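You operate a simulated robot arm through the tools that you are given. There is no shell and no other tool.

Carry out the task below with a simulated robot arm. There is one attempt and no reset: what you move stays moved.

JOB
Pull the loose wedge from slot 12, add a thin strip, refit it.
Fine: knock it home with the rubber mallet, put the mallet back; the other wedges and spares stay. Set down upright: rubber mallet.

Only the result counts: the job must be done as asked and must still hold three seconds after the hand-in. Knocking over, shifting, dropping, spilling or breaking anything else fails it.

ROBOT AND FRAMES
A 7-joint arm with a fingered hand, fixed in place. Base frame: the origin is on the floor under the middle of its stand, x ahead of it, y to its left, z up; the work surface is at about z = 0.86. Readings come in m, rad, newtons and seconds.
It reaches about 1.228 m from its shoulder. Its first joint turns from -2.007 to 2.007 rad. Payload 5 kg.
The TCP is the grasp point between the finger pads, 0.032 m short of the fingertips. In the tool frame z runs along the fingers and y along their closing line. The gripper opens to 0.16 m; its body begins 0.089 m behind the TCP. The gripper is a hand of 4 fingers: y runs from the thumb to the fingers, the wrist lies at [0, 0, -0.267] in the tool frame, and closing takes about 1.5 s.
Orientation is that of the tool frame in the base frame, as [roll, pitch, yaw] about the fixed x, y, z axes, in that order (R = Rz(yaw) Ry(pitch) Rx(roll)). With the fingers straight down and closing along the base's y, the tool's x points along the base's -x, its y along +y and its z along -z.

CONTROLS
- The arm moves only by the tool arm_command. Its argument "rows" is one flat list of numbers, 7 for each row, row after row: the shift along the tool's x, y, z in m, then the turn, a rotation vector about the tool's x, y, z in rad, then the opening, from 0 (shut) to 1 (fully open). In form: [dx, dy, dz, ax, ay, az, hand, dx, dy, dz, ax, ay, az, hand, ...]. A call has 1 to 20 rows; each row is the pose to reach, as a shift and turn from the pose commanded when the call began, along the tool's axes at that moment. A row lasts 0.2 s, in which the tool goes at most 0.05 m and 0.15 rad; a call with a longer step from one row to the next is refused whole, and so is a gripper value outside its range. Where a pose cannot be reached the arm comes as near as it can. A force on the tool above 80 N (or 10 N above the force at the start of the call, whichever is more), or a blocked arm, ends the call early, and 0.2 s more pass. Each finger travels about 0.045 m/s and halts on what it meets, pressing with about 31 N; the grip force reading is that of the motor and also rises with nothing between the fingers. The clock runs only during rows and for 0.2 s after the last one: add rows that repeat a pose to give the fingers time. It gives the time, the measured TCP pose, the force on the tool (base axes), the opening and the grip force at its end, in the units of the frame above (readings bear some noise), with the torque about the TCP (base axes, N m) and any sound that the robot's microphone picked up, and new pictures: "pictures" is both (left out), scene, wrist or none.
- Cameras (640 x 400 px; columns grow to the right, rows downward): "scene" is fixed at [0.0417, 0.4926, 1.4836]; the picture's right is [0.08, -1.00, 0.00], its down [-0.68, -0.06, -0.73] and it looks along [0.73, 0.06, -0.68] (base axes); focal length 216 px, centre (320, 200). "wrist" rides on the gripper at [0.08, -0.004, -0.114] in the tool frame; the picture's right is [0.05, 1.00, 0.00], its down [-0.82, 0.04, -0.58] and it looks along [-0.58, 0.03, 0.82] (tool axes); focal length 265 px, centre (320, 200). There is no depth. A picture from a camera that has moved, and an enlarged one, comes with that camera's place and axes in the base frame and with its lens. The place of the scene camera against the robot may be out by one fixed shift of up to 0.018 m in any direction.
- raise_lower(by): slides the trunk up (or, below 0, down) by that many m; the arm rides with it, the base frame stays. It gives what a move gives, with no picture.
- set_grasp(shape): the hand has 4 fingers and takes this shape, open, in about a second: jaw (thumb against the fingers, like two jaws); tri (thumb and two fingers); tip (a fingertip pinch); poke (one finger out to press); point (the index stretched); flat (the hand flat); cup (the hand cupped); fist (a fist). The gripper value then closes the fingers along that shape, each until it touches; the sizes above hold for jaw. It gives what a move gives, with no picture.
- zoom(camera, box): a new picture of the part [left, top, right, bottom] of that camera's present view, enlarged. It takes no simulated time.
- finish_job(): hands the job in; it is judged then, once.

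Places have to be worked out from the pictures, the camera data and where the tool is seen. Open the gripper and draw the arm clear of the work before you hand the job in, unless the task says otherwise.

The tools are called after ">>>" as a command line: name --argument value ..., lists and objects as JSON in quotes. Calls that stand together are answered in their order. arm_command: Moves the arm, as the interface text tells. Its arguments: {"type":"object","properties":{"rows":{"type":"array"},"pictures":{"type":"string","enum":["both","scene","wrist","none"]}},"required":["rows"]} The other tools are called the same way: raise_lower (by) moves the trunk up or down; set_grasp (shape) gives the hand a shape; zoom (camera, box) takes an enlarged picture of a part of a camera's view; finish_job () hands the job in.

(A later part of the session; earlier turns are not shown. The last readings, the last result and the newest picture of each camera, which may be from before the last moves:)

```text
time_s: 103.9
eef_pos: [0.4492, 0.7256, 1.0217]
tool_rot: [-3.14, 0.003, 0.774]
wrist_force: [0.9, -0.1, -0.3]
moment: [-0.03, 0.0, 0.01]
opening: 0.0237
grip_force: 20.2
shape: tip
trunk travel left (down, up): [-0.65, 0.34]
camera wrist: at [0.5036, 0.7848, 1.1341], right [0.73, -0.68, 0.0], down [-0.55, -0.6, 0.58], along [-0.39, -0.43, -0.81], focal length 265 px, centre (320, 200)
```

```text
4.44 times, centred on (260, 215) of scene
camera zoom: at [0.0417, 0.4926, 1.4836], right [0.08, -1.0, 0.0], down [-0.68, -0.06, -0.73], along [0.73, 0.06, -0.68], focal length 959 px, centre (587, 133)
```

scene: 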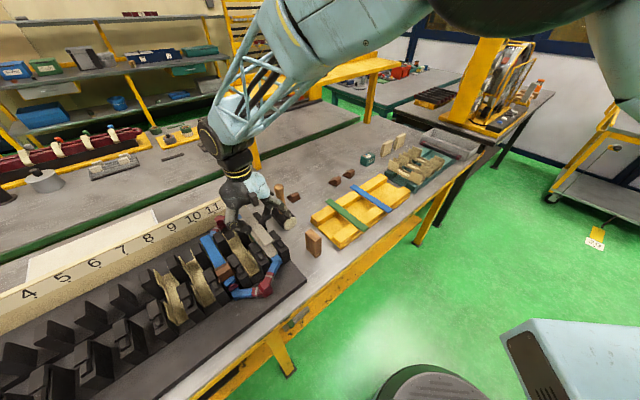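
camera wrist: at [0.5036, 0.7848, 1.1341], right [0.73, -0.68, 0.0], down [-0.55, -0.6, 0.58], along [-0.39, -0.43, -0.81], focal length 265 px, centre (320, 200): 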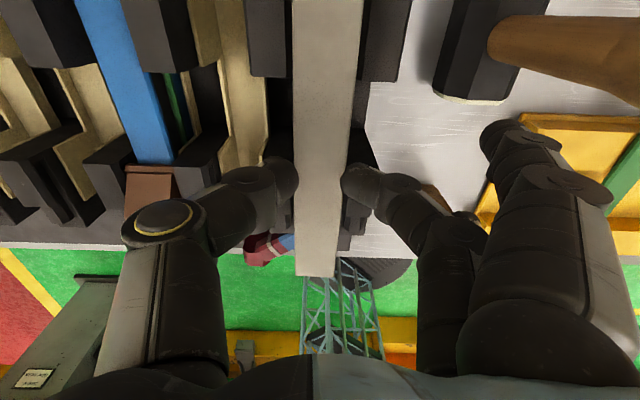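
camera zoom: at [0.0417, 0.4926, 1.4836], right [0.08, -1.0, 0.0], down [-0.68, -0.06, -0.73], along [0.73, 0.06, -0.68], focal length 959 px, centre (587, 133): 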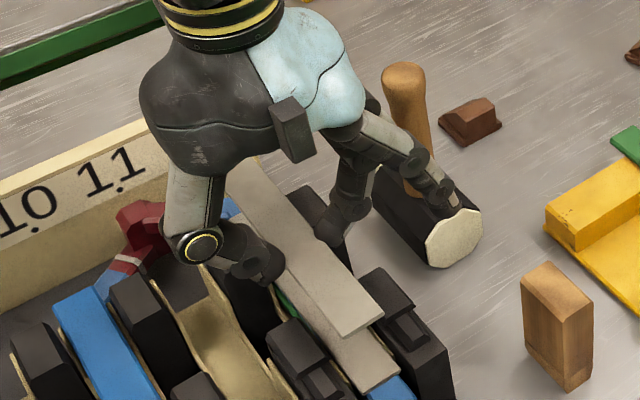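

Alignment is very good (strip centre b≈−0.196, slot centre ≈−0.195). I'll nudge +1 mm and descend to z≈0.99, where the strip reaches post-top level.

>>> arm_command --rows '[0, 0.001, 0.008, 0, 0, 0, 0.13, 0, 0.001, 0.017, 0, 0, 0, 0.13, 0, 0.001, 0.026, 0, 0, 0, 0.13, 0, 0.001, 0.031, 0, 0, 0, 0.13, 0, 0.001, 0.031, 0, 0, 0, 0.13]' --pictures "both"

>>> zoom --camera "wrist" --box '[240, 0, 420, 150]'

>>> zoom --camera "scene" --box '[210, 185, 310, 255]'

```text
time_s: 105.1
eef_pos: [0.4496, 0.7239, 0.9901]
tool_rot: [3.141, 0.004, 0.772]
wrist_force: [1.4, 0.1, 0.6]
moment: [0.01, 0.03, 0.05]
opening: 0.0239
grip_force: 19.8
shape: tip
trunk travel left (down, up): [-0.65, 0.34]
camera wrist: at [0.5039, 0.7841, 1.1034], right [0.73, -0.68, 0.0], down [-0.55, -0.6, 0.58], along [-0.39, -0.43, -0.81], focal length 265 px, centre (320, 200)
```

scene: 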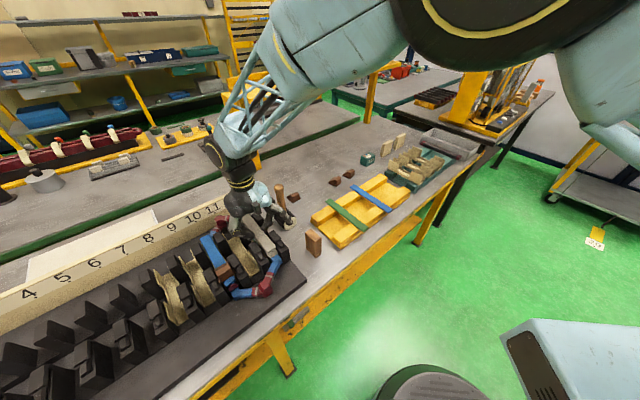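
wrist: 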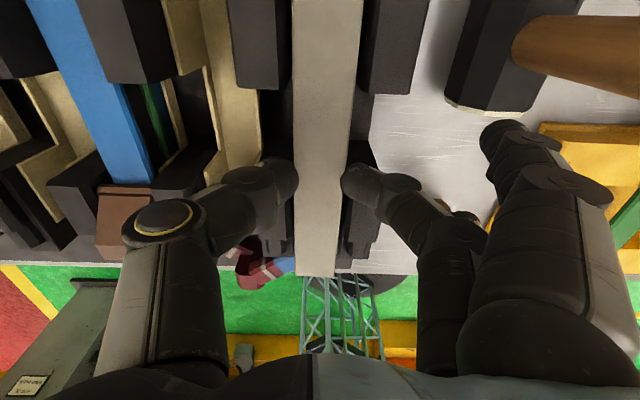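

```text
2.67 times, centred on (330, 75) of wrist
camera zoom: at [0.5039, 0.7841, 1.1034], right [0.73, -0.68, 0.0], down [-0.55, -0.6, 0.58], along [-0.39, -0.43, -0.81], focal length 708 px, centre (293, 533)
```

zoom: 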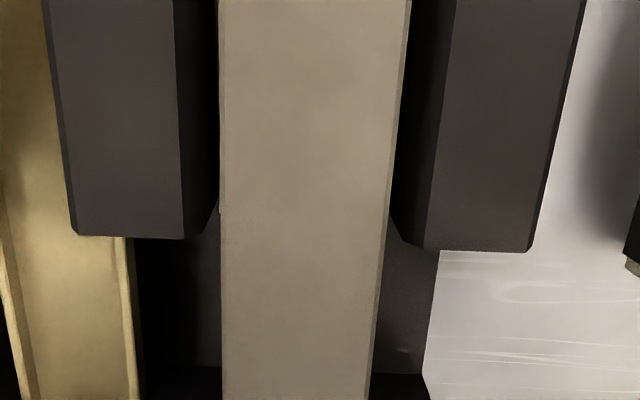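

```text
5.71 times, centred on (260, 220) of scene
camera zoom: at [0.0417, 0.4926, 1.4836], right [0.08, -1.0, 0.0], down [-0.68, -0.06, -0.73], along [0.73, 0.06, -0.68], focal length 1233 px, centre (663, 86)
```

zoom: 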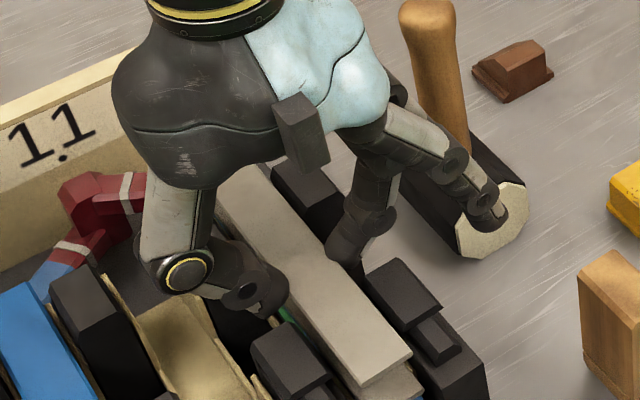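

The strip sits squarely between the posts. I'll shift 4 mm toward the front (more clearance to the mallet handle) and lower in small steps toward the existing strip.

>>> arm_command --rows '[-0.002, 0, 0.002, 0, 0, 0, 0.13, -0.004, 0, 0.005, 0, 0, 0, 0.13, -0.004, 0, 0.008, 0, 0, 0, 0.13, -0.004, 0, 0.01, 0, 0, 0, 0.13, -0.004, 0, 0.01, 0, 0, 0, 0.13]' --pictures "none"

>>> arm_command --rows '[0, 0, 0.0015, 0, 0, 0, 0.13, 0, 0, 0.003, 0, 0, 0, 0.13, 0, 0, 0.003, 0, 0, 0, 0.13]' --pictures "wrist"

>>> zoom --camera "wrist" --box '[240, 0, 420, 150]'

>>> zoom --camera "scene" --box '[210, 185, 310, 255]'

```text
time_s: 106.3
eef_pos: [0.4469, 0.7215, 0.9803]
tool_rot: [-3.141, 0.004, 0.775]
wrist_force: [1.2, 0.4, -0.6]
moment: [0.03, 0.05, 0.01]
opening: 0.0236
grip_force: 20.2
shape: tip
trunk travel left (down, up): [-0.65, 0.34]
```

```text
time_s: 107.1
eef_pos: [0.4466, 0.7216, 0.9762]
tool_rot: [-3.14, 0.003, 0.774]
wrist_force: [-0.2, -0.8, 0.0]
moment: [0.0, 0.02, 0.01]
opening: 0.0239
grip_force: 20.1
shape: tip
trunk travel left (down, up): [-0.65, 0.34]
camera wrist: at [0.5012, 0.7816, 1.0907], right [0.73, -0.68, 0.0], down [-0.55, -0.6, 0.58], along [-0.39, -0.43, -0.81], focal length 265 px, centre (320, 200)
```

wrist: 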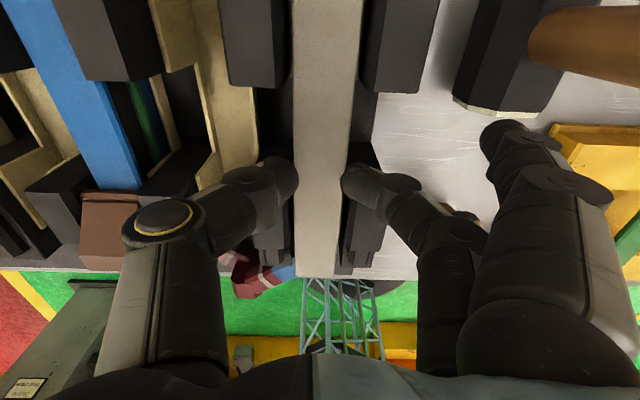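

```text
2.67 times, centred on (330, 75) of wrist
camera zoom: at [0.5012, 0.7816, 1.0907], right [0.73, -0.68, 0.0], down [-0.55, -0.6, 0.58], along [-0.39, -0.43, -0.81], focal length 708 px, centre (293, 533)
```

zoom: 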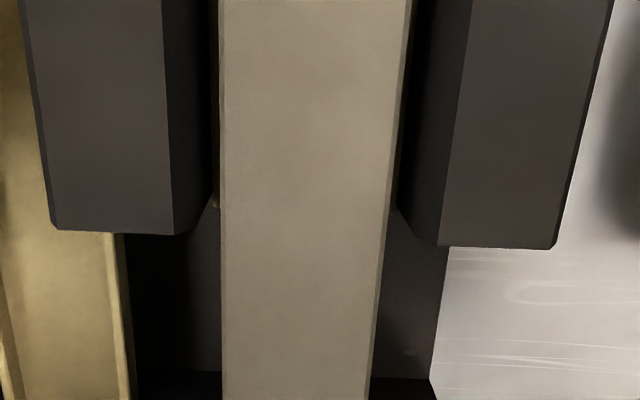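

```text
5.71 times, centred on (260, 220) of scene
camera zoom: at [0.0417, 0.4926, 1.4836], right [0.08, -1.0, 0.0], down [-0.68, -0.06, -0.73], along [0.73, 0.06, -0.68], focal length 1233 px, centre (663, 86)
```

zoom: 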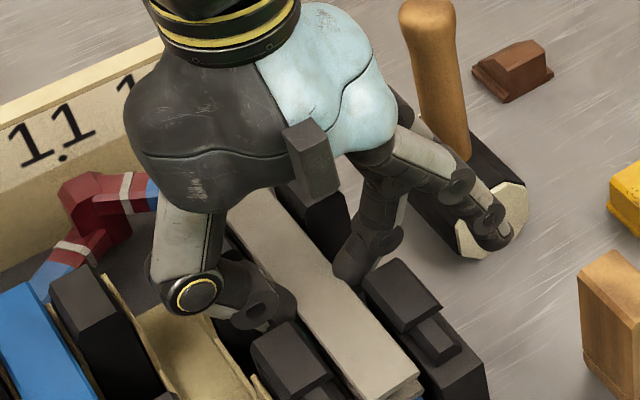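

Nearly down: the liner edges show just outside the strip on both sides. Continuing in small steps with force checks.

>>> arm_command --rows '[0, 0, 0.001, 0, 0, 0, 0.13, 0, 0, 0.002, 0, 0, 0, 0.13, 0, 0, 0.002, 0, 0, 0, 0.13]' --pictures "none"

>>> arm_command --rows '[0, 0, 0.001, 0, 0, 0, 0.13, 0, 0, 0.002, 0, 0, 0, 0.13, 0, 0, 0.002, 0, 0, 0, 0.13]' --pictures "none"

```text
time_s: 107.9
eef_pos: [0.4466, 0.7207, 0.9757]
tool_rot: [3.141, 0.003, 0.774]
wrist_force: [0.5, -0.5, -0.9]
moment: [-0.04, -0.04, 0.04]
opening: 0.0241
grip_force: 19.4
shape: tip
trunk travel left (down, up): [-0.65, 0.34]
```

```text
time_s: 108.7
eef_pos: [0.4471, 0.721, 0.974]
tool_rot: [3.141, 0.002, 0.773]
wrist_force: [-0.8, 0.9, -0.4]
moment: [-0.02, 0.0, 0.0]
opening: 0.0239
grip_force: 20.3
shape: tip
trunk travel left (down, up): [-0.65, 0.34]
```

>>> arm_command --rows '[0, 0, 0.001, 0, 0, 0, 0.13, 0, 0, 0.002, 0, 0, 0, 0.13, 0, 0, 0.002, 0, 0, 0, 0.13]' --pictures "wrist"

>>> zoom --camera "scene" --box '[210, 185, 310, 255]'

>>> zoom --camera "wrist" --box '[240, 0, 420, 150]'

```text
time_s: 109.5
eef_pos: [0.4458, 0.7211, 0.971]
tool_rot: [3.141, 0.003, 0.774]
wrist_force: [-0.5, 0.6, -0.2]
moment: [0.02, -0.03, 0.02]
opening: 0.0237
grip_force: 19.7
shape: tip
trunk travel left (down, up): [-0.65, 0.34]
camera wrist: at [0.5007, 0.7816, 1.0845], right [0.73, -0.68, 0.0], down [-0.55, -0.6, 0.58], along [-0.39, -0.43, -0.81], focal length 265 px, centre (320, 200)
```

wrist: 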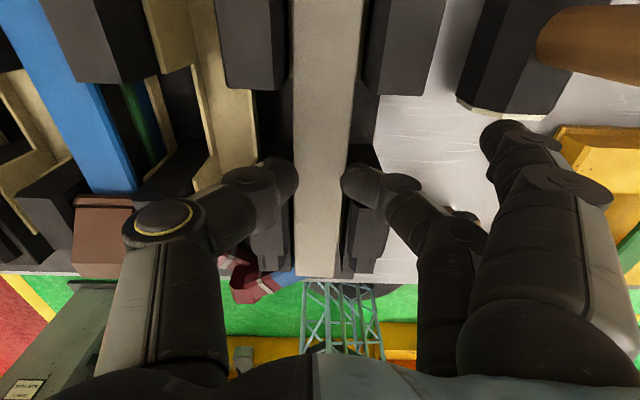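

```text
5.71 times, centred on (260, 220) of scene
camera zoom: at [0.0417, 0.4926, 1.4836], right [0.08, -1.0, 0.0], down [-0.68, -0.06, -0.73], along [0.73, 0.06, -0.68], focal length 1233 px, centre (663, 86)
```

zoom: 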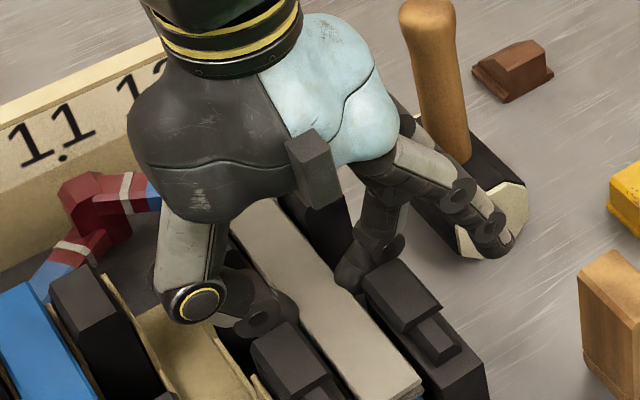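

```text
2.67 times, centred on (330, 75) of wrist
camera zoom: at [0.5007, 0.7816, 1.0845], right [0.73, -0.68, 0.0], down [-0.55, -0.6, 0.58], along [-0.39, -0.43, -0.81], focal length 708 px, centre (293, 533)
```

zoom: 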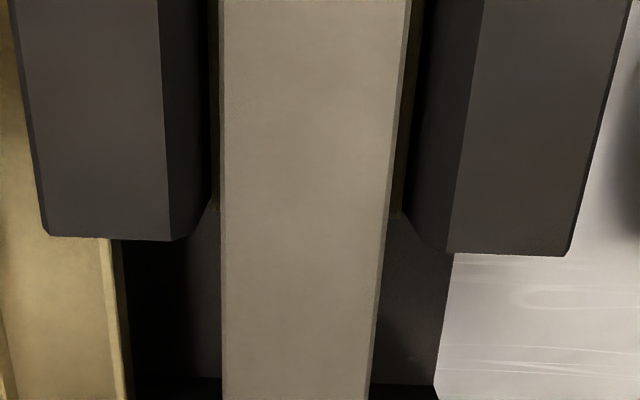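

Still no contact at z≈0.9705; continuing down in 1.5 mm steps.

>>> arm_command --rows '[0, 0, 0.001, 0, 0, 0, 0.13, 0, 0, 0.0015, 0, 0, 0, 0.13, 0, 0, 0.0015, 0, 0, 0, 0.13]' --pictures "none"

>>> arm_command --rows '[0, 0, 0.001, 0, 0, 0, 0.13, 0, 0, 0.0015, 0, 0, 0, 0.13, 0, 0, 0.0015, 0, 0, 0, 0.13]' --pictures "none"

>>> arm_command --rows '[0, 0, 0.001, 0, 0, 0, 0.13, 0, 0, 0.0015, 0, 0, 0, 0.13, 0, 0, 0.0015, 0, 0, 0, 0.13]' --pictures "wrist"

```text
time_s: 110.3
eef_pos: [0.4471, 0.7222, 0.9697]
tool_rot: [-3.141, 0.003, 0.773]
wrist_force: [-0.4, 0.0, -1.2]
moment: [-0.01, 0.01, -0.01]
opening: 0.0239
grip_force: 20.2
shape: tip
trunk travel left (down, up): [-0.65, 0.34]
```

```text
time_s: 111.1
eef_pos: [0.4471, 0.7208, 0.9681]
tool_rot: [3.14, 0.004, 0.772]
wrist_force: [-0.8, -0.2, 0.1]
moment: [-0.02, -0.01, -0.02]
opening: 0.0239
grip_force: 19.6
shape: tip
trunk travel left (down, up): [-0.65, 0.34]
```

```text
time_s: 111.9
eef_pos: [0.4461, 0.7206, 0.9667]
tool_rot: [-3.141, 0.004, 0.773]
wrist_force: [-0.5, -0.7, 0.6]
moment: [0.02, 0.0, -0.01]
opening: 0.0238
grip_force: 20.1
shape: tip
trunk travel left (down, up): [-0.65, 0.34]
camera wrist: at [0.5011, 0.7815, 1.0796], right [0.73, -0.68, 0.0], down [-0.55, -0.6, 0.58], along [-0.39, -0.43, -0.81], focal length 265 px, centre (320, 200)
```

wrist: 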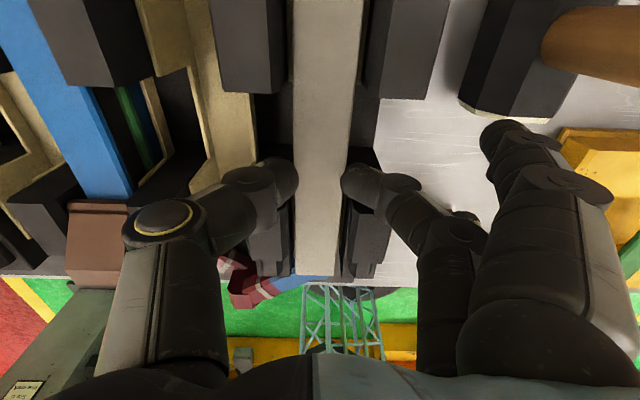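

>>> zoom --camera "wrist" --box '[250, 150, 400, 300]'

>>> zoom --camera "scene" --box '[225, 205, 295, 255]'

>>> arm_command --rows '[0, 0, 0.001, 0, 0, 0, 0.13, 0, 0, 0.0015, 0, 0, 0, 0.13, 0, 0, 0.0015, 0, 0, 0, 0.13]' --pictures "none"

```text
2.67 times, centred on (325, 225) of wrist
camera zoom: at [0.5011, 0.7815, 1.0796], right [0.73, -0.68, 0.0], down [-0.55, -0.6, 0.58], along [-0.39, -0.43, -0.81], focal length 708 px, centre (307, 133)
```

zoom: 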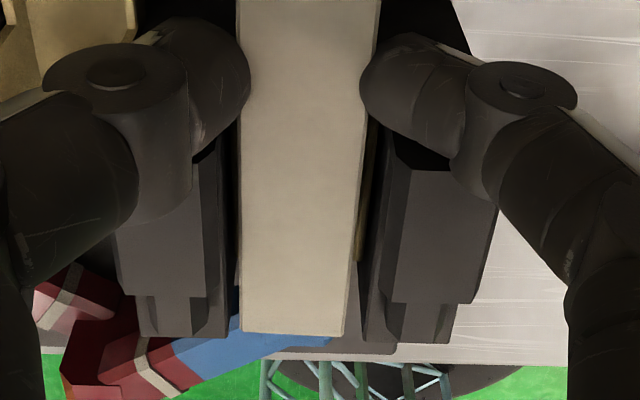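

```text
8.00 times, centred on (260, 230) of scene
camera zoom: at [0.0417, 0.4926, 1.4836], right [0.08, -1.0, 0.0], down [-0.68, -0.06, -0.73], along [0.73, 0.06, -0.68], focal length 1726 px, centre (800, -40)
```

zoom: 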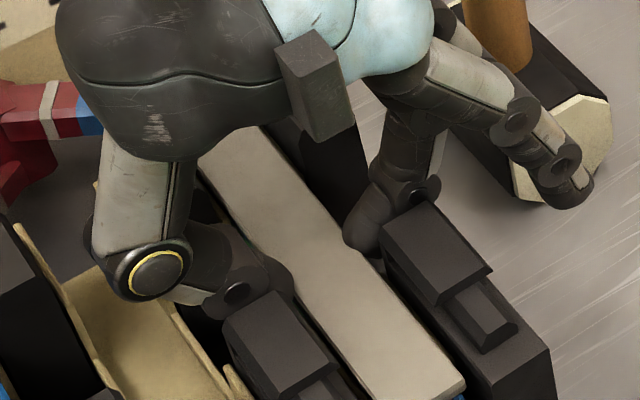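

```text
time_s: 112.7
eef_pos: [0.4471, 0.721, 0.9654]
tool_rot: [-3.14, 0.005, 0.772]
wrist_force: [-0.2, -0.4, 0.3]
moment: [0.0, -0.01, 0.04]
opening: 0.0237
grip_force: 19.4
shape: tip
trunk travel left (down, up): [-0.65, 0.34]
```

>>> arm_command --rows '[0, 0, 0.001, 0, 0, 0, 0.13, 0, 0, 0.0015, 0, 0, 0, 0.13, 0, 0, 0.0015, 0, 0, 0, 0.13]' --pictures "none"

>>> arm_command --rows '[0, 0, 0.001, 0, 0, 0, 0.13, 0, 0, 0.0015, 0, 0, 0, 0.13, 0, 0, 0.0015, 0, 0, 0, 0.13]' --pictures "wrist"

>>> zoom --camera "wrist" --box '[250, 150, 400, 300]'

>>> zoom --camera "scene" --box '[225, 205, 295, 255]'

```text
time_s: 113.5
eef_pos: [0.4457, 0.7232, 0.9643]
tool_rot: [-3.141, 0.004, 0.773]
wrist_force: [0.6, -0.2, 2.0]
moment: [0.02, 0.0, 0.01]
opening: 0.0238
grip_force: 19.5
shape: tip
trunk travel left (down, up): [-0.65, 0.34]
```

```text
time_s: 114.3
eef_pos: [0.4475, 0.7213, 0.9619]
tool_rot: [3.141, 0.001, 0.772]
wrist_force: [0.8, -0.4, 5.7]
moment: [0.06, -0.01, 0.02]
opening: 0.0238
grip_force: 20.1
shape: tip
trunk travel left (down, up): [-0.65, 0.34]
camera wrist: at [0.5011, 0.7815, 1.076], right [0.73, -0.68, 0.0], down [-0.55, -0.6, 0.58], along [-0.39, -0.43, -0.82], focal length 265 px, centre (320, 200)
```

wrist: 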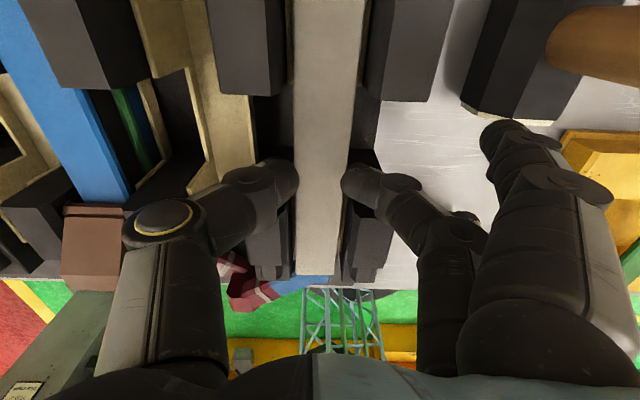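

```text
2.67 times, centred on (325, 225) of wrist
camera zoom: at [0.5011, 0.7815, 1.076], right [0.73, -0.68, 0.0], down [-0.55, -0.6, 0.58], along [-0.39, -0.43, -0.82], focal length 708 px, centre (307, 133)
```

zoom: 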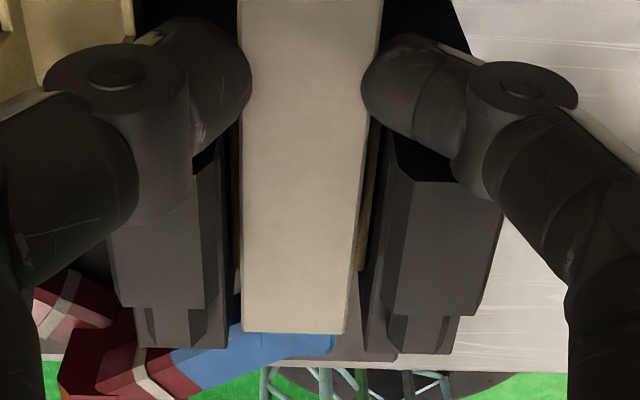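

```text
8.00 times, centred on (260, 230) of scene
camera zoom: at [0.0417, 0.4926, 1.4836], right [0.08, -1.0, 0.0], down [-0.68, -0.06, -0.73], along [0.73, 0.06, -0.68], focal length 1726 px, centre (800, -40)
```

zoom: 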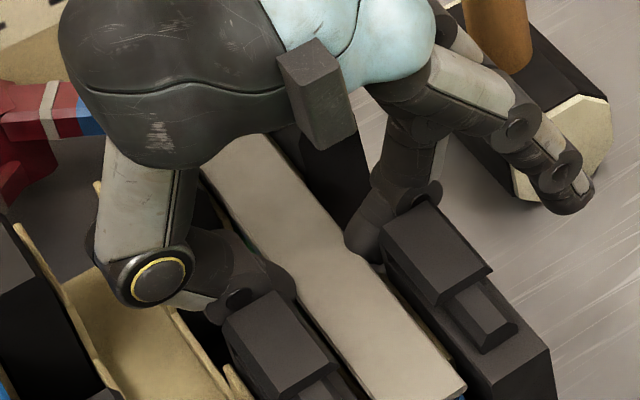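

Contact: 5.7 N at TCP z≈0.962; the strip rests on the existing one. I'll open the pinch gently in place, keeping an eye on the mallet handle.

>>> arm_command --rows '[0, 0, -0.0005, 0, 0, 0, 0.16, 0, 0, -0.0005, 0, 0, 0, 0.18, 0, 0, -0.0005, 0, 0, 0, 0.2, 0, 0, -0.0005, 0, 0, 0, 0.22, 0, 0, -0.0005, 0, 0, 0, 0.22]' --pictures "both"

>>> zoom --camera "wrist" --box '[250, 150, 400, 300]'

>>> zoom --camera "scene" --box '[225, 205, 295, 255]'

```text
time_s: 115.5
eef_pos: [0.4473, 0.7217, 0.9625]
tool_rot: [-3.142, 0.003, 0.774]
wrist_force: [-0.3, -0.5, 0.1]
moment: [-0.02, 0.01, 0.03]
opening: 0.0347
grip_force: 0.1
shape: tip
trunk travel left (down, up): [-0.65, 0.34]
camera wrist: at [0.5011, 0.7816, 1.0756], right [0.73, -0.68, 0.0], down [-0.55, -0.6, 0.58], along [-0.39, -0.43, -0.81], focal length 265 px, centre (320, 200)
```

scene: 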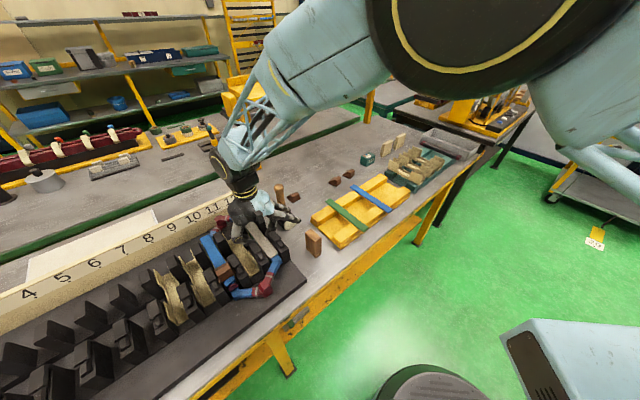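
wrist: 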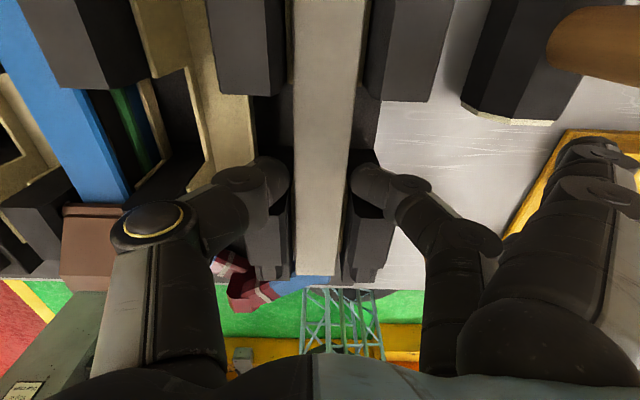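

```text
2.67 times, centred on (325, 225) of wrist
camera zoom: at [0.5011, 0.7816, 1.0756], right [0.73, -0.68, 0.0], down [-0.55, -0.6, 0.58], along [-0.39, -0.43, -0.81], focal length 708 px, centre (307, 133)
```

zoom: 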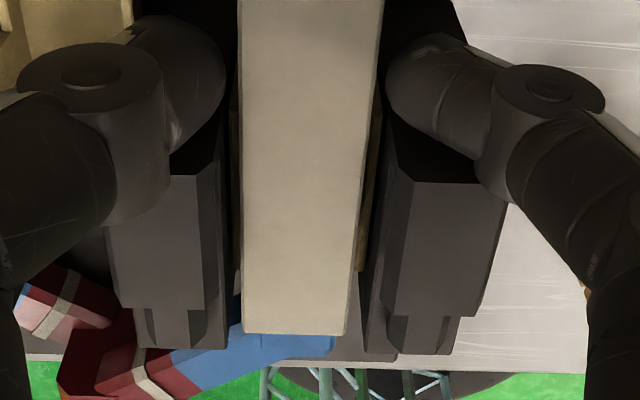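

```text
8.00 times, centred on (260, 230) of scene
camera zoom: at [0.0417, 0.4926, 1.4836], right [0.08, -1.0, 0.0], down [-0.68, -0.06, -0.73], along [0.73, 0.06, -0.68], focal length 1726 px, centre (800, -40)
```

zoom: 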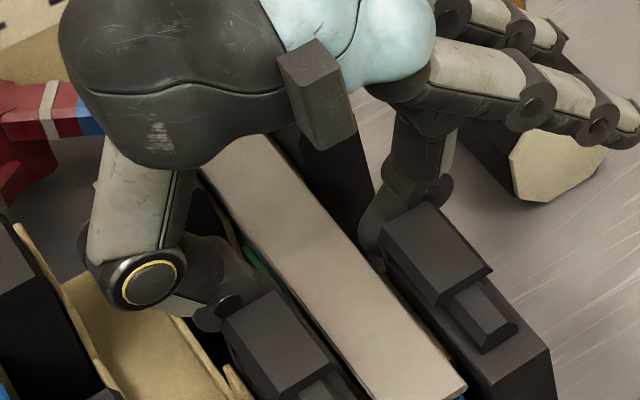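

The strip lies flat in slot 12 and the mallet hasn't moved. Rising straight up and checking.

>>> arm_command --rows '[0, 0, -0.004, 0, 0, 0, 0.24, 0, 0, -0.012, 0, 0, 0, 0.24, 0, 0, -0.03, 0, 0, 0, 0.24, 0, 0, -0.06, 0, 0, 0, 0.24, 0, 0, -0.1, 0, 0, 0, 0.24, 0, 0, -0.14, 0, 0, 0, 0.24, 0, 0, -0.18, 0, 0, 0, 0.24, 0, 0, -0.19, 0, 0, 0, 0.24, 0, 0, -0.19, 0, 0, 0, 0.24]' --pictures "both"

>>> zoom --camera "wrist" --box '[240, 0, 420, 200]'

>>> zoom --camera "scene" --box '[215, 180, 305, 250]'

```text
time_s: 117.5
eef_pos: [0.4468, 0.7224, 1.1533]
tool_rot: [3.142, 0.004, 0.773]
wrist_force: [-0.3, -0.1, -0.2]
moment: [0.04, -0.01, 0.04]
opening: 0.0379
grip_force: 0.0
shape: tip
trunk travel left (down, up): [-0.65, 0.34]
camera wrist: at [0.5009, 0.7812, 1.2657], right [0.73, -0.68, 0.0], down [-0.55, -0.6, 0.58], along [-0.39, -0.43, -0.81], focal length 265 px, centre (320, 200)
```

scene: 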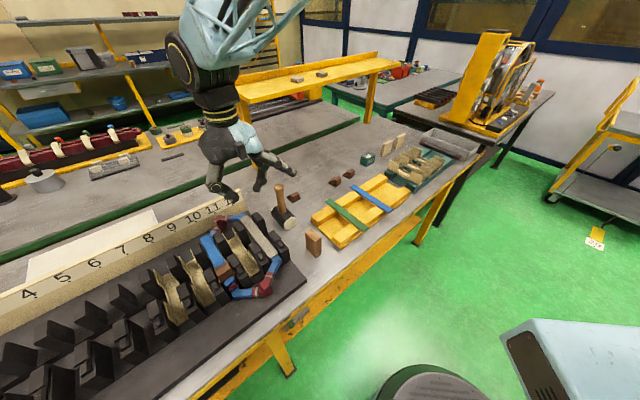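
wrist: 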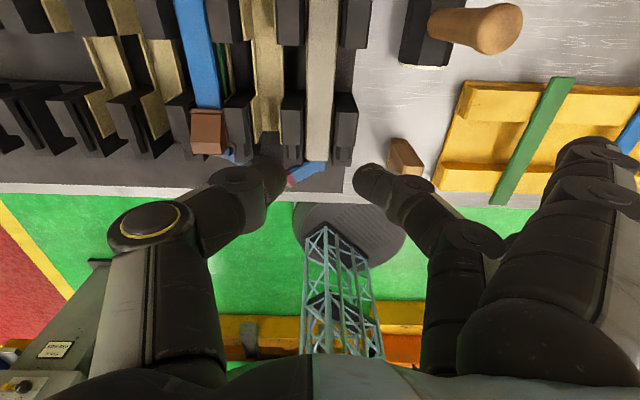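

```text
2.00 times, centred on (330, 100) of wrist
camera zoom: at [0.5009, 0.7812, 1.2657], right [0.73, -0.68, 0.0], down [-0.55, -0.6, 0.58], along [-0.39, -0.43, -0.81], focal length 531 px, centre (300, 400)
```

zoom: 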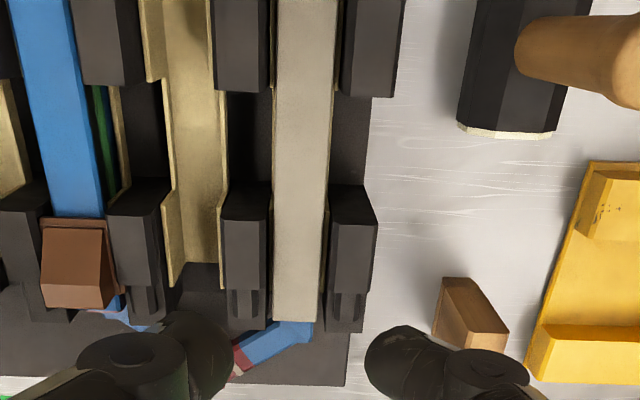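

```text
5.71 times, centred on (260, 215) of scene
camera zoom: at [0.0417, 0.4926, 1.4836], right [0.08, -1.0, 0.0], down [-0.68, -0.06, -0.73], along [0.73, 0.06, -0.68], focal length 1233 px, centre (663, 114)
```

zoom: 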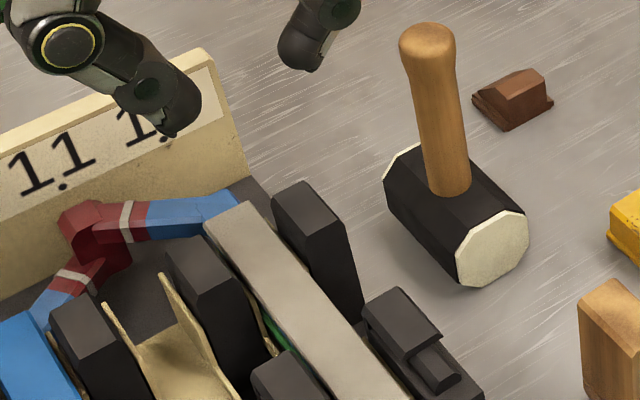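

Both strips are stacked neatly (near ends flush around a≈0.745). Now back to the parked wedge: hover above it with the pinch open.

>>> arm_command --rows '[0.0209, 0.0332, 0, 0, 0, -0.002, 0.4, 0.0419, 0.0664, 0, 0, 0, -0.005, 0.5, 0.0628, 0.0996, 0, 0, 0, -0.007, 0.5, 0.0837, 0.1327, 0, 0, 0, -0.009, 0.5, 0.1047, 0.1659, 0, 0, 0, -0.012, 0.5, 0.1256, 0.1991, 0, 0, 0, -0.014, 0.5, 0.1465, 0.2323, 0.02, 0, 0, -0.016, 0.5, 0.1465, 0.2323, 0.06, 0, 0, -0.016, 0.5, 0.1465, 0.2323, 0.1, 0, 0, -0.016, 0.5, 0.1465, 0.2323, 0.1, 0, 0, -0.016, 0.5]' --pictures "both"

>>> zoom --camera "wrist" --box '[220, 60, 440, 220]'

```text
time_s: 119.7
eef_pos: [0.7138, 0.6572, 1.0529]
tool_rot: [-3.141, 0.002, 0.788]
wrist_force: [0.3, 0.4, -0.7]
moment: [-0.03, 0.01, 0.02]
opening: 0.0793
grip_force: 0.0
shape: tip
trunk travel left (down, up): [-0.65, 0.34]
camera wrist: at [0.7673, 0.7188, 1.1663], right [0.74, -0.67, 0.0], down [-0.54, -0.61, 0.58], along [-0.39, -0.43, -0.82], focal length 265 px, centre (320, 200)
```

scene: 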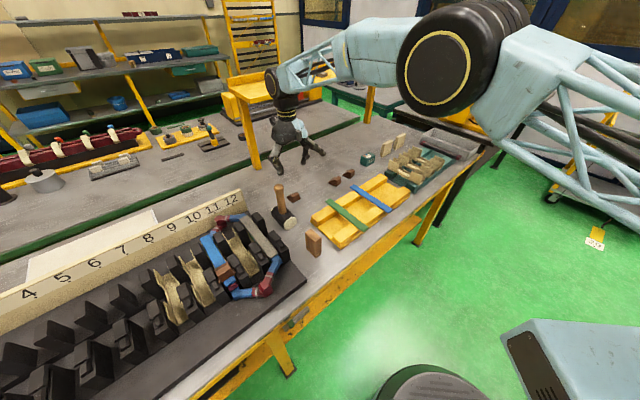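
wrist: 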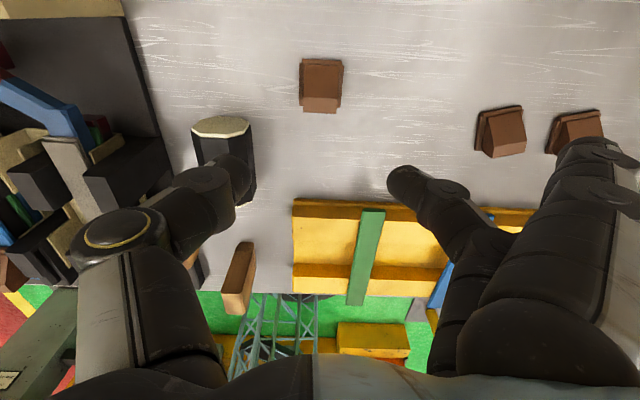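

```text
2.50 times, centred on (330, 140) of wrist
camera zoom: at [0.7673, 0.7188, 1.1663], right [0.74, -0.67, 0.0], down [-0.54, -0.61, 0.58], along [-0.39, -0.43, -0.82], focal length 664 px, centre (295, 350)
```

zoom: 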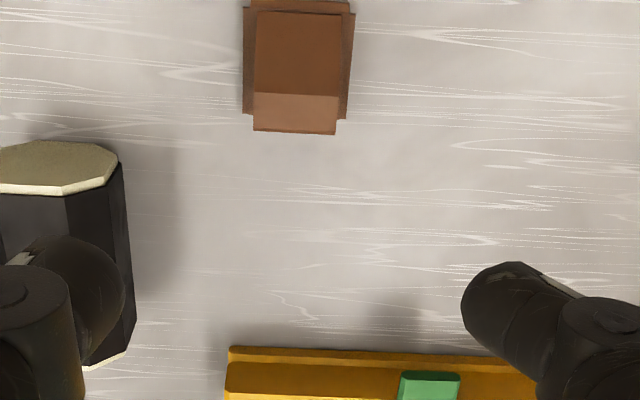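

Wedge is where I left it (front a≈0.965, b≈0.039). Descending to the same grasp pose as before.

>>> arm_command --rows '[0.001, -0.0008, 0.04, 0, 0, 0, 0.5, 0.001, -0.0008, 0.08, 0, 0, 0, 0.5, 0.001, -0.0008, 0.115, 0, 0, 0, 0.5, 0.001, -0.0008, 0.138, 0, 0, 0, 0.5, 0.001, -0.0008, 0.1485, 0, 0, 0, 0.5, 0.001, -0.0008, 0.1485, 0, 0, 0, 0.5]' --pictures "wrist"

>>> zoom --camera "wrist" --box '[220, 80, 440, 220]'

```text
time_s: 121.1
eef_pos: [0.713, 0.6587, 0.9027]
tool_rot: [-3.14, 0.003, 0.79]
wrist_force: [-0.5, -0.2, 0.1]
moment: [-0.01, 0.0, 0.0]
opening: 0.0792
grip_force: 0.1
shape: tip
trunk travel left (down, up): [-0.65, 0.34]
camera wrist: at [0.7673, 0.72, 1.0173], right [0.74, -0.67, 0.0], down [-0.54, -0.61, 0.58], along [-0.39, -0.43, -0.81], focal length 265 px, centre (320, 200)
```

wrist: 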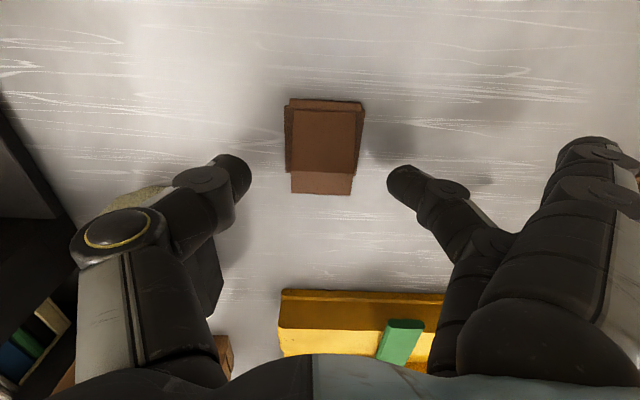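

```text
2.86 times, centred on (330, 150) of wrist
camera zoom: at [0.7673, 0.72, 1.0173], right [0.74, -0.67, 0.0], down [-0.54, -0.61, 0.58], along [-0.39, -0.43, -0.81], focal length 758 px, centre (291, 343)
```

zoom: 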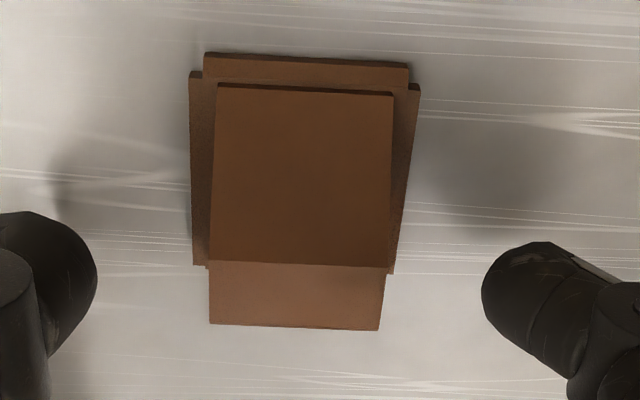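

Aligned as before; closing on the wedge head.

>>> arm_command --rows '[0, 0.0007, 0, 0, 0, 0, 0.4, 0, 0.0007, 0, 0, 0, 0, 0.3, 0, 0.0007, 0, 0, 0, 0, 0.2, 0, 0.0007, 0, 0, 0, 0, 0.1, 0, 0.0007, 0, 0, 0, 0, 0, 0, 0.0007, 0, 0, 0, 0, 0, 0, 0.0007, 0, 0, 0, 0, 0]' --pictures "wrist"

>>> zoom --camera "wrist" --box '[220, 80, 440, 220]'

```text
time_s: 122.7
eef_pos: [0.7146, 0.6577, 0.9045]
tool_rot: [-3.141, 0.004, 0.788]
wrist_force: [-1.0, 0.8, 1.2]
moment: [0.0, 0.03, -0.01]
opening: 0.0283
grip_force: 24.9
shape: tip
trunk travel left (down, up): [-0.65, 0.34]
camera wrist: at [0.7678, 0.7193, 1.0171], right [0.74, -0.67, 0.0], down [-0.54, -0.61, 0.58], along [-0.39, -0.43, -0.81], focal length 265 px, centre (320, 200)
```

wrist: 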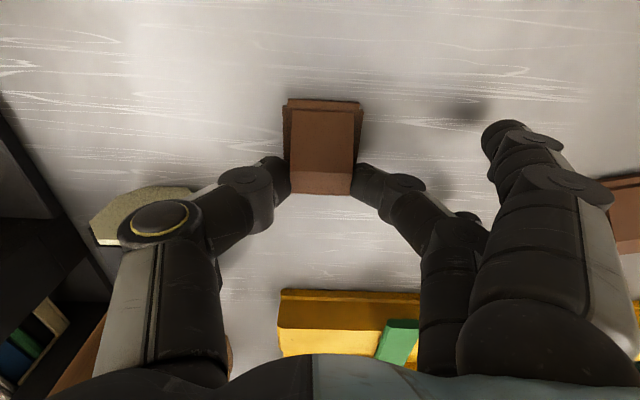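

```text
2.86 times, centred on (330, 150) of wrist
camera zoom: at [0.7678, 0.7193, 1.0171], right [0.74, -0.67, 0.0], down [-0.54, -0.61, 0.58], along [-0.39, -0.43, -0.81], focal length 758 px, centre (291, 343)
```

zoom: 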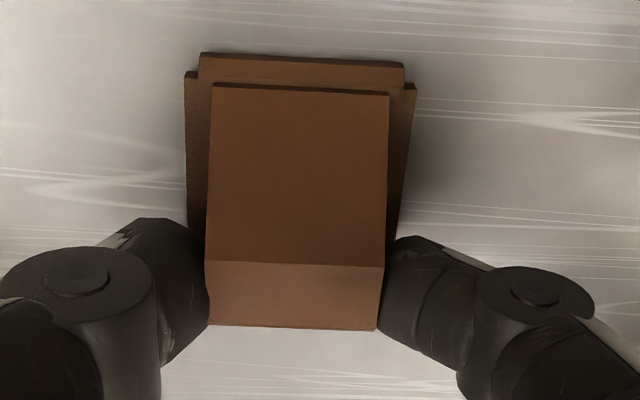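

Wedge gripped (25 N). I'll lift it to z≈1.15 and carry it back in front of slot 12 (a≈0.719, b≈−0.195), reversing the removal path.

>>> arm_command --rows '[0, 0, -0.01, 0, 0, 0, 0, 0, 0, -0.04, 0, 0, 0, 0, 0, 0, -0.085, 0, 0, 0, 0, 0, 0, -0.13, 0, 0, 0, 0, 0, 0, -0.175, 0, 0, 0, 0, 0, 0, -0.22, 0, 0, 0, 0, 0, 0, -0.25, 0, 0, 0, 0, -0.0314, -0.0293, -0.25, 0, 0, 0, 0, -0.0628, -0.0587, -0.25, 0, 0, 0, 0, -0.0942, -0.088, -0.25, 0, 0, 0, 0, -0.1257, -0.1173, -0.25, 0, 0, 0, 0, -0.1571, -0.1466, -0.25, 0, 0, 0, 0, -0.1885, -0.176, -0.25, 0, 0, 0, 0, -0.2199, -0.2053, -0.25, 0, 0, 0, 0, -0.2513, -0.2346, -0.25, 0, 0, 0, 0, -0.2513, -0.2346, -0.25, 0, 0, 0, 0]' --pictures "both"

>>> zoom --camera "wrist" --box '[220, 0, 440, 220]'

```text
time_s: 126.1
eef_pos: [0.3724, 0.6462, 1.1548]
tool_rot: [3.141, 0.003, 0.786]
wrist_force: [-0.7, -0.4, 0.3]
moment: [0.02, 0.01, -0.01]
opening: 0.0281
grip_force: 24.8
shape: tip
trunk travel left (down, up): [-0.65, 0.34]
camera wrist: at [0.4251, 0.7065, 1.268], right [0.74, -0.67, 0.0], down [-0.54, -0.61, 0.58], along [-0.39, -0.43, -0.81], focal length 265 px, centre (320, 200)
```

scene: 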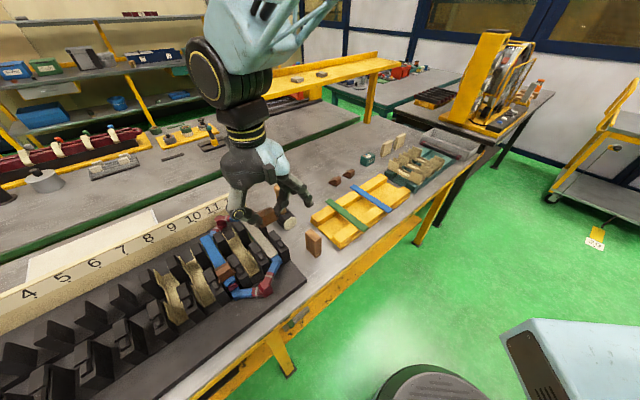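
wrist: 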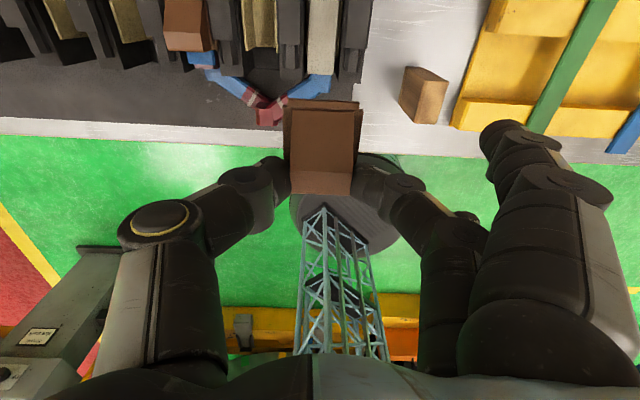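

```text
1.82 times, centred on (330, 110) of wrist
camera zoom: at [0.4251, 0.7065, 1.268], right [0.74, -0.67, 0.0], down [-0.54, -0.61, 0.58], along [-0.39, -0.43, -0.81], focal length 483 px, centre (302, 364)
```

zoom: 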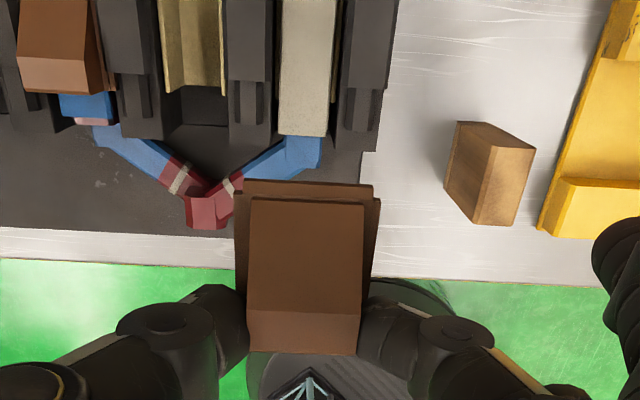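

Directly in front of slot 12. Descending to z≈0.995, then a check before the final millimetres.

>>> arm_command --rows '[0, 0, 0.04, 0, 0, 0, 0, 0, 0, 0.08, 0, 0, 0, 0, 0, 0, 0.115, 0, 0, 0, 0, 0, 0, 0.14, 0, 0, 0, 0, 0, 0, 0.155, 0, 0, 0, 0, 0, 0, 0.159, 0, 0, 0, 0, 0, 0, 0.159, 0, 0, 0, 0]' --pictures "both"

>>> zoom --camera "wrist" --box '[220, 0, 440, 200]'

>>> zoom --camera "scene" --box '[210, 190, 310, 260]'

```text
time_s: 127.7
eef_pos: [0.3699, 0.6454, 0.9952]
tool_rot: [-3.141, 0.003, 0.79]
wrist_force: [-0.2, 0.2, -0.3]
moment: [0.0, -0.02, 0.03]
opening: 0.0281
grip_force: 24.8
shape: tip
trunk travel left (down, up): [-0.65, 0.34]
camera wrist: at [0.424, 0.7067, 1.1089], right [0.74, -0.67, 0.0], down [-0.54, -0.61, 0.58], along [-0.39, -0.43, -0.81], focal length 265 px, centre (320, 200)
```

scene: 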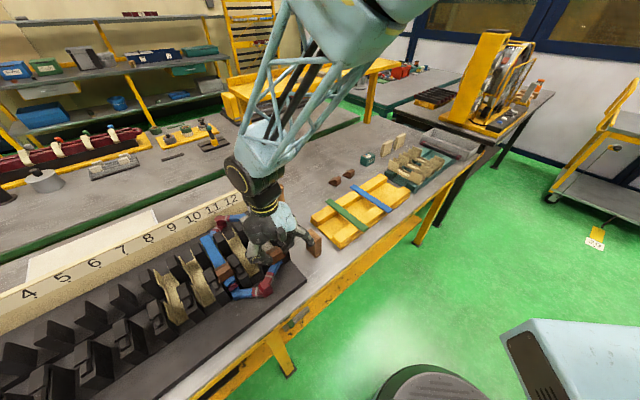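
wrist: 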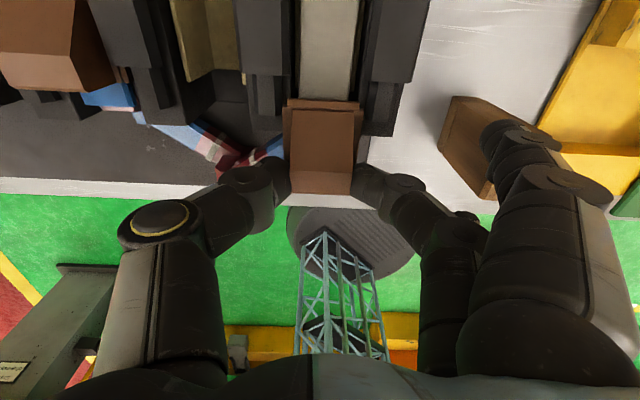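

```text
2.00 times, centred on (330, 100) of wrist
camera zoom: at [0.424, 0.7067, 1.1089], right [0.74, -0.67, 0.0], down [-0.54, -0.61, 0.58], along [-0.39, -0.43, -0.81], focal length 531 px, centre (300, 400)
```

zoom: 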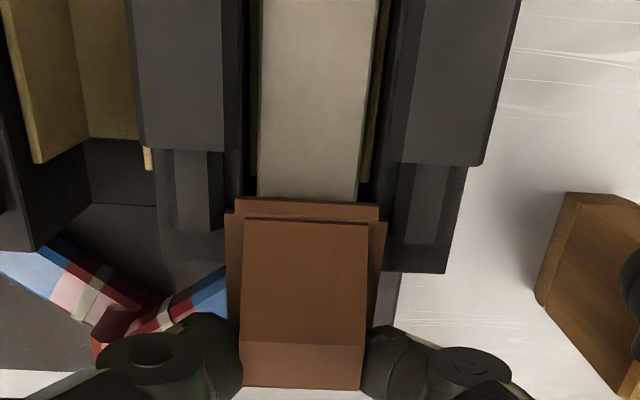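

```text
5.71 times, centred on (260, 225) of scene
camera zoom: at [0.0417, 0.4926, 1.4836], right [0.08, -1.0, 0.0], down [-0.68, -0.06, -0.73], along [0.73, 0.06, -0.68], focal length 1233 px, centre (663, 57)
```

zoom: 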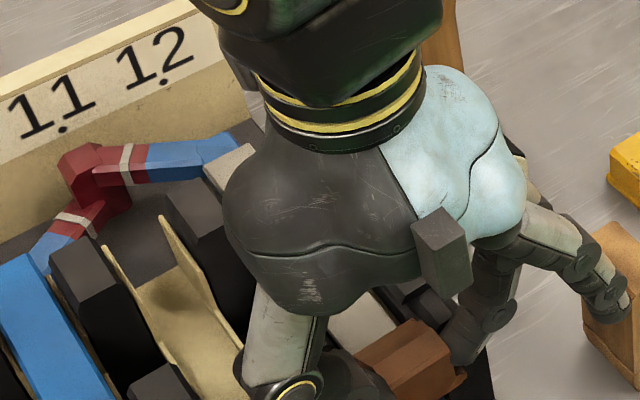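

Centred between the near posts. Lowering to z≈0.9895 and then sliding in slowly along +a.

>>> arm_command --rows '[0, 0, 0.003, 0, 0, 0, 0, 0, 0, 0.0055, 0, 0, 0, 0, 0, 0, 0.0055, 0, 0, 0, 0]' --pictures "none"

>>> arm_command --rows '[0.003, 0, 0, 0, 0, 0, 0, 0.006, 0, 0, 0, 0, 0, 0, 0.009, 0, 0, 0, 0, 0, 0, 0.012, 0, 0, 0, 0, 0, 0, 0.015, 0, 0, 0, 0, 0, 0, 0.015, 0, 0, 0, 0, 0, 0]' --pictures "wrist"

>>> zoom --camera "wrist" --box '[220, 0, 440, 200]'

```text
time_s: 128.5
eef_pos: [0.3721, 0.6458, 0.9898]
tool_rot: [3.141, 0.004, 0.787]
wrist_force: [0.4, 0.8, -0.7]
moment: [-0.02, -0.02, 0.01]
opening: 0.0282
grip_force: 25.3
shape: tip
trunk travel left (down, up): [-0.65, 0.34]
```

```text
time_s: 129.9
eef_pos: [0.3804, 0.656, 0.9916]
tool_rot: [3.14, 0.004, 0.788]
wrist_force: [0.2, -0.3, -0.8]
moment: [-0.03, -0.02, 0.01]
opening: 0.0281
grip_force: 25.0
shape: tip
trunk travel left (down, up): [-0.65, 0.34]
camera wrist: at [0.4348, 0.717, 1.1031], right [0.74, -0.67, 0.0], down [-0.54, -0.61, 0.58], along [-0.39, -0.43, -0.81], focal length 265 px, centre (320, 200)
```

wrist: 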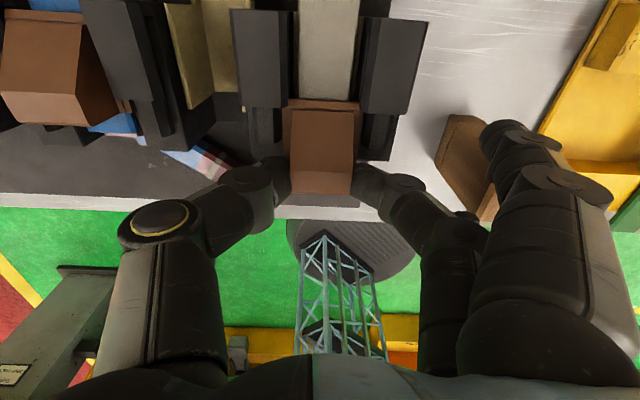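

```text
2.00 times, centred on (330, 100) of wrist
camera zoom: at [0.4348, 0.717, 1.1031], right [0.74, -0.67, 0.0], down [-0.54, -0.61, 0.58], along [-0.39, -0.43, -0.81], focal length 531 px, centre (300, 400)
```

zoom: 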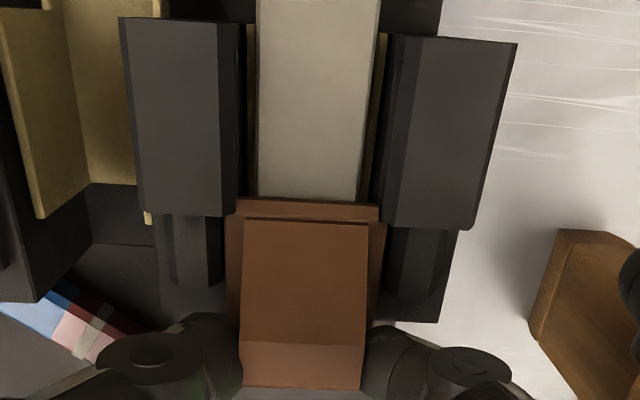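

No resistance; the wedge's rear is just entering under the caps. Pushing on in small steps and watching the force.

>>> arm_command --rows '[0.002, 0, 0, 0, 0, 0, 0, 0.004, 0, 0, 0, 0, 0, 0, 0.006, 0, 0, 0, 0, 0, 0, 0.008, 0, 0, 0, 0, 0, 0, 0.008, 0, 0, 0, 0, 0, 0]' --pictures "none"

>>> arm_command --rows '[0.002, 0, 0, 0, 0, 0, 0, 0.004, 0, 0, 0, 0, 0, 0, 0.006, 0, 0, 0, 0, 0, 0, 0.008, 0, 0, 0, 0, 0, 0, 0.008, 0, 0, 0, 0, 0, 0]' --pictures "wrist"

>>> zoom --camera "wrist" --box '[220, 0, 440, 200]'

```text
time_s: 131.1
eef_pos: [0.3874, 0.662, 0.9906]
tool_rot: [-3.14, 0.003, 0.789]
wrist_force: [-0.9, 0.4, -0.6]
moment: [0.03, 0.0, -0.01]
opening: 0.028
grip_force: 24.9
shape: tip
trunk travel left (down, up): [-0.65, 0.34]
```

```text
time_s: 132.3
eef_pos: [0.392, 0.6655, 0.9918]
tool_rot: [-3.141, 0.003, 0.79]
wrist_force: [-11.7, -12.7, 7.8]
moment: [-0.38, 0.31, -0.02]
opening: 0.0284
grip_force: 24.8
shape: tip
trunk travel left (down, up): [-0.65, 0.34]
camera wrist: at [0.4442, 0.727, 1.1045], right [0.75, -0.67, 0.0], down [-0.54, -0.61, 0.58], along [-0.39, -0.43, -0.81], focal length 265 px, centre (320, 200)
```

wrist: 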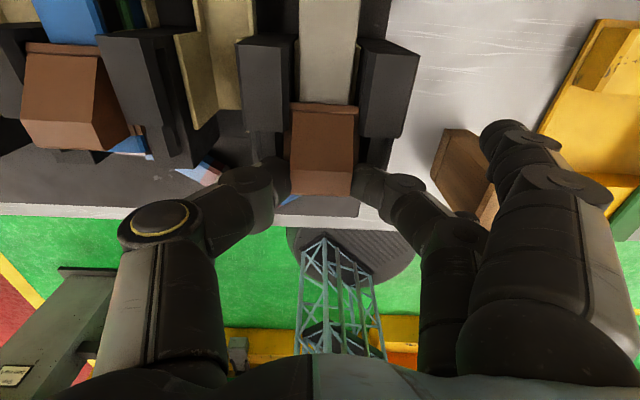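

```text
2.00 times, centred on (330, 100) of wrist
camera zoom: at [0.4442, 0.727, 1.1045], right [0.75, -0.67, 0.0], down [-0.54, -0.61, 0.58], along [-0.39, -0.43, -0.81], focal length 531 px, centre (300, 400)
```

zoom: 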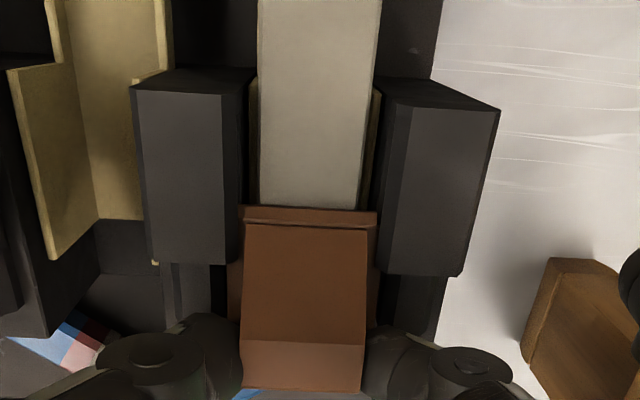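

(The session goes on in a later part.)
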